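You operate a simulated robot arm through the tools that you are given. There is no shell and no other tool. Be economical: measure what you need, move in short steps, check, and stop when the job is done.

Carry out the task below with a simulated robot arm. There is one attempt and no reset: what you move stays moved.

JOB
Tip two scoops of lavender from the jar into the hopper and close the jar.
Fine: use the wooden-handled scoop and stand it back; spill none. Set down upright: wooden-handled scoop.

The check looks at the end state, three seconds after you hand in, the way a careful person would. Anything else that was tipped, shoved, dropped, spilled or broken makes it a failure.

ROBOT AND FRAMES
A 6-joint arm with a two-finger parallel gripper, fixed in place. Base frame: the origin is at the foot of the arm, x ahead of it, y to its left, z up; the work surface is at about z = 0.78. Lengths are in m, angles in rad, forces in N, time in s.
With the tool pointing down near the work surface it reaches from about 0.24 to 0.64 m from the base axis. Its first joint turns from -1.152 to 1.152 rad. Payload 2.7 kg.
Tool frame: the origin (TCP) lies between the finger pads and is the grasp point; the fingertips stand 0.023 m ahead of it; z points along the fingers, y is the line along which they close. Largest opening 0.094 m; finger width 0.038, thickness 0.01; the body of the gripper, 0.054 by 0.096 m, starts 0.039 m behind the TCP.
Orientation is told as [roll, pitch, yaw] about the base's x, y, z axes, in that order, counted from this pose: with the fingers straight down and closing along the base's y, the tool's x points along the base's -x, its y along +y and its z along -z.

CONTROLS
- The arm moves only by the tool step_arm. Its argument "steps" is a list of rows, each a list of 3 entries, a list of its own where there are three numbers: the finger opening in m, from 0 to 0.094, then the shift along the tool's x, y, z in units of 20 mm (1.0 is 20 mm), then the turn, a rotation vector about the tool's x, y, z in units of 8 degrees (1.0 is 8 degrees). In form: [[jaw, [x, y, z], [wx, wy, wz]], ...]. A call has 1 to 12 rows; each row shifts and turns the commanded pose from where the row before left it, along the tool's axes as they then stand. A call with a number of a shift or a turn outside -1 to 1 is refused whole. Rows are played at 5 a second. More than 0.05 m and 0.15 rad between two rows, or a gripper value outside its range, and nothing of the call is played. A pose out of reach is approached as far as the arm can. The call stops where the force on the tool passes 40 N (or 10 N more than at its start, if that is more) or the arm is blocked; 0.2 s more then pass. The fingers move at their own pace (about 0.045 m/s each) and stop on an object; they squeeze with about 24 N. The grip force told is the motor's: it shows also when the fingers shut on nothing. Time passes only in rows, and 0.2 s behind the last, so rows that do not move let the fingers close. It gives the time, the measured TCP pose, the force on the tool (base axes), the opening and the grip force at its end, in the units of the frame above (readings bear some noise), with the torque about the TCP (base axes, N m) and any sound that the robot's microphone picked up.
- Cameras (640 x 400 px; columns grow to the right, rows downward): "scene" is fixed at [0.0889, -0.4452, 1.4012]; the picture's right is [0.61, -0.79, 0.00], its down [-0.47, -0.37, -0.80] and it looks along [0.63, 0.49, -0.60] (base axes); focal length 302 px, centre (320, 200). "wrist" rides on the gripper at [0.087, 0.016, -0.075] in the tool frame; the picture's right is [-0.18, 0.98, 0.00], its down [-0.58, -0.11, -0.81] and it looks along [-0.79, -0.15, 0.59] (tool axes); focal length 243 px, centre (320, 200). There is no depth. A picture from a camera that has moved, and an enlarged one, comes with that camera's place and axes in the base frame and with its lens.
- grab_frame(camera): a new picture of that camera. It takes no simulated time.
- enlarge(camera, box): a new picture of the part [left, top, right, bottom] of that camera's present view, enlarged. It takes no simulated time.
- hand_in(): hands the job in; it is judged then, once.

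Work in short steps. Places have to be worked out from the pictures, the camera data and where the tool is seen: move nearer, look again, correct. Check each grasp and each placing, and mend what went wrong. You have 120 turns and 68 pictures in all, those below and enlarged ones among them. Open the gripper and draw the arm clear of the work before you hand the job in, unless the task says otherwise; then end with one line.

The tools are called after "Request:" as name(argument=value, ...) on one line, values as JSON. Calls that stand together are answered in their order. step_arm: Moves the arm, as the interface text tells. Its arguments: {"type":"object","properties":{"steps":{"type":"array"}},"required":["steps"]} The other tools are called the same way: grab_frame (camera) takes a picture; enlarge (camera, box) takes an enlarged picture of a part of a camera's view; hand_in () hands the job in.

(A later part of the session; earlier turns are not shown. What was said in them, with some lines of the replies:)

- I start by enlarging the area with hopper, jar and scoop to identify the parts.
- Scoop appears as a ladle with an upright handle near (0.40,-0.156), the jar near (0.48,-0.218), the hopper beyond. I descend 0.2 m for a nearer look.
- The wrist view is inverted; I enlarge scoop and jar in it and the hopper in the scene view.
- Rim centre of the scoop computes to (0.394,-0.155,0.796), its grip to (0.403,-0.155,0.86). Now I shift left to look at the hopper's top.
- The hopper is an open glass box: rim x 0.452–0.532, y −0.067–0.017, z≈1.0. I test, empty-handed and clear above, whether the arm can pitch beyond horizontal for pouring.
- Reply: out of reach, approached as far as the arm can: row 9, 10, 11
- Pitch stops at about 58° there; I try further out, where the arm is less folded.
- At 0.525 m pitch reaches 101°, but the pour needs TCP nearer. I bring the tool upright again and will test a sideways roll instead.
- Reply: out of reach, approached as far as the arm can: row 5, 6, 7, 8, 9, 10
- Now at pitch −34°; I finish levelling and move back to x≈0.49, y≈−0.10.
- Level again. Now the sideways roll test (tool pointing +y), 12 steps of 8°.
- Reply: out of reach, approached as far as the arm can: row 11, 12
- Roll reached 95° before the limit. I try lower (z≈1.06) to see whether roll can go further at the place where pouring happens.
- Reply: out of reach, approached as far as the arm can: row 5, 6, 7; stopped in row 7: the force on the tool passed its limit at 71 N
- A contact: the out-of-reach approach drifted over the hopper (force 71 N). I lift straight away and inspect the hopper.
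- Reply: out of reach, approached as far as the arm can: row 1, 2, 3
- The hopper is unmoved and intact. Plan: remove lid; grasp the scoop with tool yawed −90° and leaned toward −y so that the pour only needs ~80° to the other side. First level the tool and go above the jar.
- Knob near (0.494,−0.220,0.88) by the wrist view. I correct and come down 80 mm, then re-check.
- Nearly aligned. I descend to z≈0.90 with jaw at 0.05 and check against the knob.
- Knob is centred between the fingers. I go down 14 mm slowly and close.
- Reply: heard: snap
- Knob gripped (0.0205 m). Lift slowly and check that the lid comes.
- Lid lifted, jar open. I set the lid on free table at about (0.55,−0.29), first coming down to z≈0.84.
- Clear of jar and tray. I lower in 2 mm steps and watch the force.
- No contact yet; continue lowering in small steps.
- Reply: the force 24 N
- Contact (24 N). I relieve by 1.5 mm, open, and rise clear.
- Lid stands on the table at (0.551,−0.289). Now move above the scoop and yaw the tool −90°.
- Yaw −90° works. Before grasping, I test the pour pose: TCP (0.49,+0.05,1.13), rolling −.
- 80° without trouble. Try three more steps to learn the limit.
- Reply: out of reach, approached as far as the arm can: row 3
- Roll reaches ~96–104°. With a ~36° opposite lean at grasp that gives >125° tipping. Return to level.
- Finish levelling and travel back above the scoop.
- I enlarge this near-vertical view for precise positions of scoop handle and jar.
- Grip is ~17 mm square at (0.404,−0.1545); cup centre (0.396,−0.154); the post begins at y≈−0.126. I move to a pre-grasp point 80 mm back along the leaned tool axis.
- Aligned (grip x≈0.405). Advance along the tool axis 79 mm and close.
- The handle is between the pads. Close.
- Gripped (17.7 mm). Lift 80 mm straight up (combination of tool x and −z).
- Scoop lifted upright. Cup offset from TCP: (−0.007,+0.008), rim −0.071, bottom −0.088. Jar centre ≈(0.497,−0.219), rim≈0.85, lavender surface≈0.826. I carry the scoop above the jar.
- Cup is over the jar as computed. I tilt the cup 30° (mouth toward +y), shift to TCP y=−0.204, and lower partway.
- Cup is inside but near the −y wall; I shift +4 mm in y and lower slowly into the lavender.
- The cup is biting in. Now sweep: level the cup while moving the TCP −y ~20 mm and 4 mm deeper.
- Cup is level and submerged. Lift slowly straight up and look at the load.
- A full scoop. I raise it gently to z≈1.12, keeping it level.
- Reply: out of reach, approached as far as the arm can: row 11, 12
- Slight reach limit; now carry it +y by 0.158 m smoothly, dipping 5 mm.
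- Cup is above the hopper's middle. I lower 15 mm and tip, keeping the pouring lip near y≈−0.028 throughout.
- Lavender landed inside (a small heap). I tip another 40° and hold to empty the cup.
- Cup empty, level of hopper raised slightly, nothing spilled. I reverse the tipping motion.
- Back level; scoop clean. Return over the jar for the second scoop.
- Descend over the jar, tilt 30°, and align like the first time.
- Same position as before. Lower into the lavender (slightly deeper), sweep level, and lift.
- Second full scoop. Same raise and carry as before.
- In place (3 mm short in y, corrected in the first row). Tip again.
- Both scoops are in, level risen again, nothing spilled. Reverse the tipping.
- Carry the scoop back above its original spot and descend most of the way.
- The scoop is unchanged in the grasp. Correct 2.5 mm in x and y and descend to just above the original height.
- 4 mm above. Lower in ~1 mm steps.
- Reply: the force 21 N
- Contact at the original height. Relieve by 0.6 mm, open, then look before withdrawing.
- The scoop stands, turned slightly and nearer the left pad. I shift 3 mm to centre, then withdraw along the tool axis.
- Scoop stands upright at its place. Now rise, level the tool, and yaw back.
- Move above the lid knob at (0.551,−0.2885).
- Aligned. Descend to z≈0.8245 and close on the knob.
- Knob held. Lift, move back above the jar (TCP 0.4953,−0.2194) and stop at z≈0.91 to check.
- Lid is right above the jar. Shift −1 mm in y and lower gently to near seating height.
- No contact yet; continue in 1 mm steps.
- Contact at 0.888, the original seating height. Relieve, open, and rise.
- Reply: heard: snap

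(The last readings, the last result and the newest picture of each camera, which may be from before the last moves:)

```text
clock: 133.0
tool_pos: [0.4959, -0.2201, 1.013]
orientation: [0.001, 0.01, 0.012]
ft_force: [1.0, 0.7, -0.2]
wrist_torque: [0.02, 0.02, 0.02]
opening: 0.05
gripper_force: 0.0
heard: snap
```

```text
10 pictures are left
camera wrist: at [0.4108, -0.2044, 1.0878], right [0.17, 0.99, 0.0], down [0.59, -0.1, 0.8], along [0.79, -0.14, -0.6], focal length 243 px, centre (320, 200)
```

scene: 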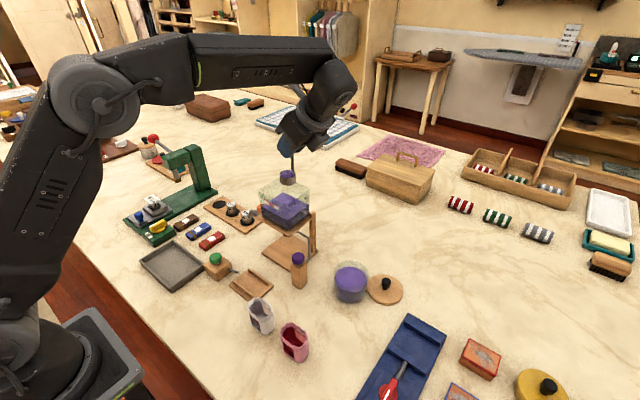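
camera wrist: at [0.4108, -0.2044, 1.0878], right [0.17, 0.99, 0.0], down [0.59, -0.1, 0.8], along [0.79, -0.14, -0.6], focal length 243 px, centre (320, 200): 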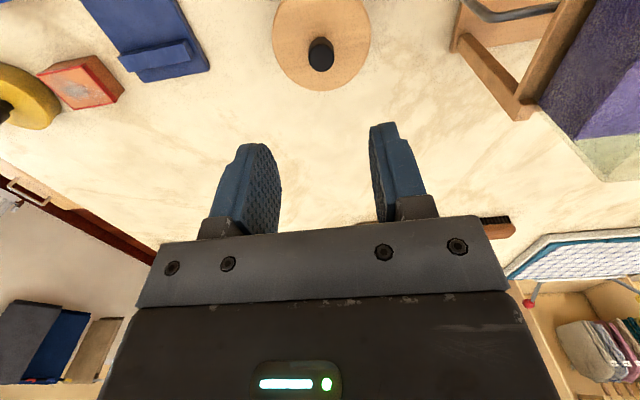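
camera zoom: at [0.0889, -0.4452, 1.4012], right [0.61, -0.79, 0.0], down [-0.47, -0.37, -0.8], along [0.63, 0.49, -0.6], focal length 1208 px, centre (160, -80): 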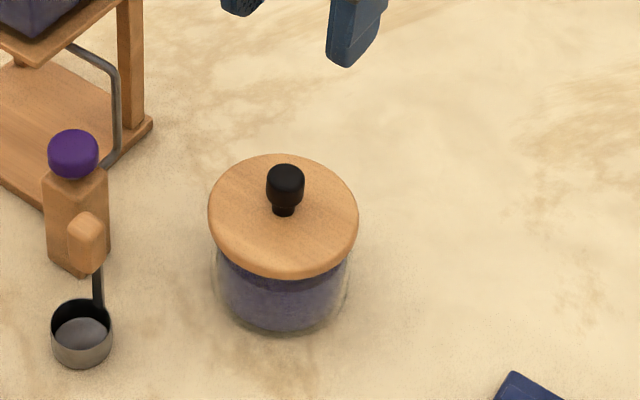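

The lid snapped closed and sits exactly where it was. Draw the arm clear (up and back) and take a final look.

Request:
step_arm(steps=[[0.06, [0, 0, -1], [0, 0, 0]], [0.06, [0, 0, -1], [0, 0, 0]], [0.06, [0, 0, -1], [0, 0, 0]], [0.06, [0, 0, -1], [0, 0, 0]], [0.094, [1, 0, -1], [0, 0, 0]], [0.094, [1, 0, -1], [0, 0, 0]], [0.094, [1, 0, -1], [0, 0, 0]], [0.094, [1, 0, -1], [0, 0, 0]], [0.094, [1, 0, -1], [0, 0, 0]], [0.094, [1, 0, -1], [0, 0, 0]], [0.094, [1, 0, 0], [0, 0, 0]], [0.094, [1, 0, 0], [0, 0, 0]]])

Request:
grab_frame(camera="scene")

Request:
enlarge(camera="scene", box=[220, 170, 400, 330])

```text
clock: 135.6
tool_pos: [0.3383, -0.2221, 1.2136]
orientation: [0.001, 0.011, 0.012]
ft_force: [0.8, -0.4, 0.2]
wrist_torque: [-0.04, 0.04, 0.0]
opening: 0.094
gripper_force: 0.1
```

```text
9 pictures are left
```

scene: 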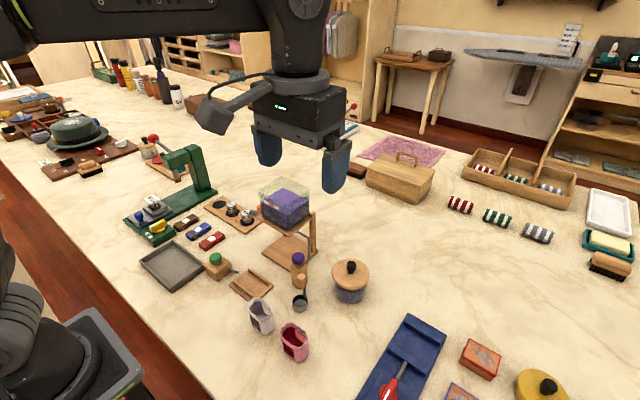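

```text
2.50 times, centred on (310, 250) of scene
camera zoom: at [0.0889, -0.4452, 1.4012], right [0.61, -0.79, 0.0], down [-0.47, -0.37, -0.8], along [0.63, 0.49, -0.6], focal length 755 px, centre (345, 75)
```

zoom: 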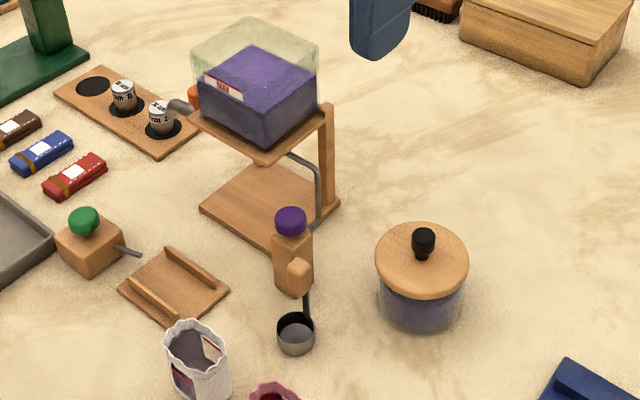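

Everything is in order: two scoops are in the hopper, the jar is closed, the scoop stands upright, nothing is spilled and the arm is clear. I hand the job in.

Request:
hand_in()

```text
The job is handed in.
```

I tipped two full scoops of lavender into the hopper, closed the jar (the lid snapped shut), and stood the wooden-handled scoop upright a few millimetres from its original spot. I saw no spills. The arm did bump the hopper once (71 N) during an early reach test with the gripper empty, but the pictures afterwards showed it unmoved and undamaged.
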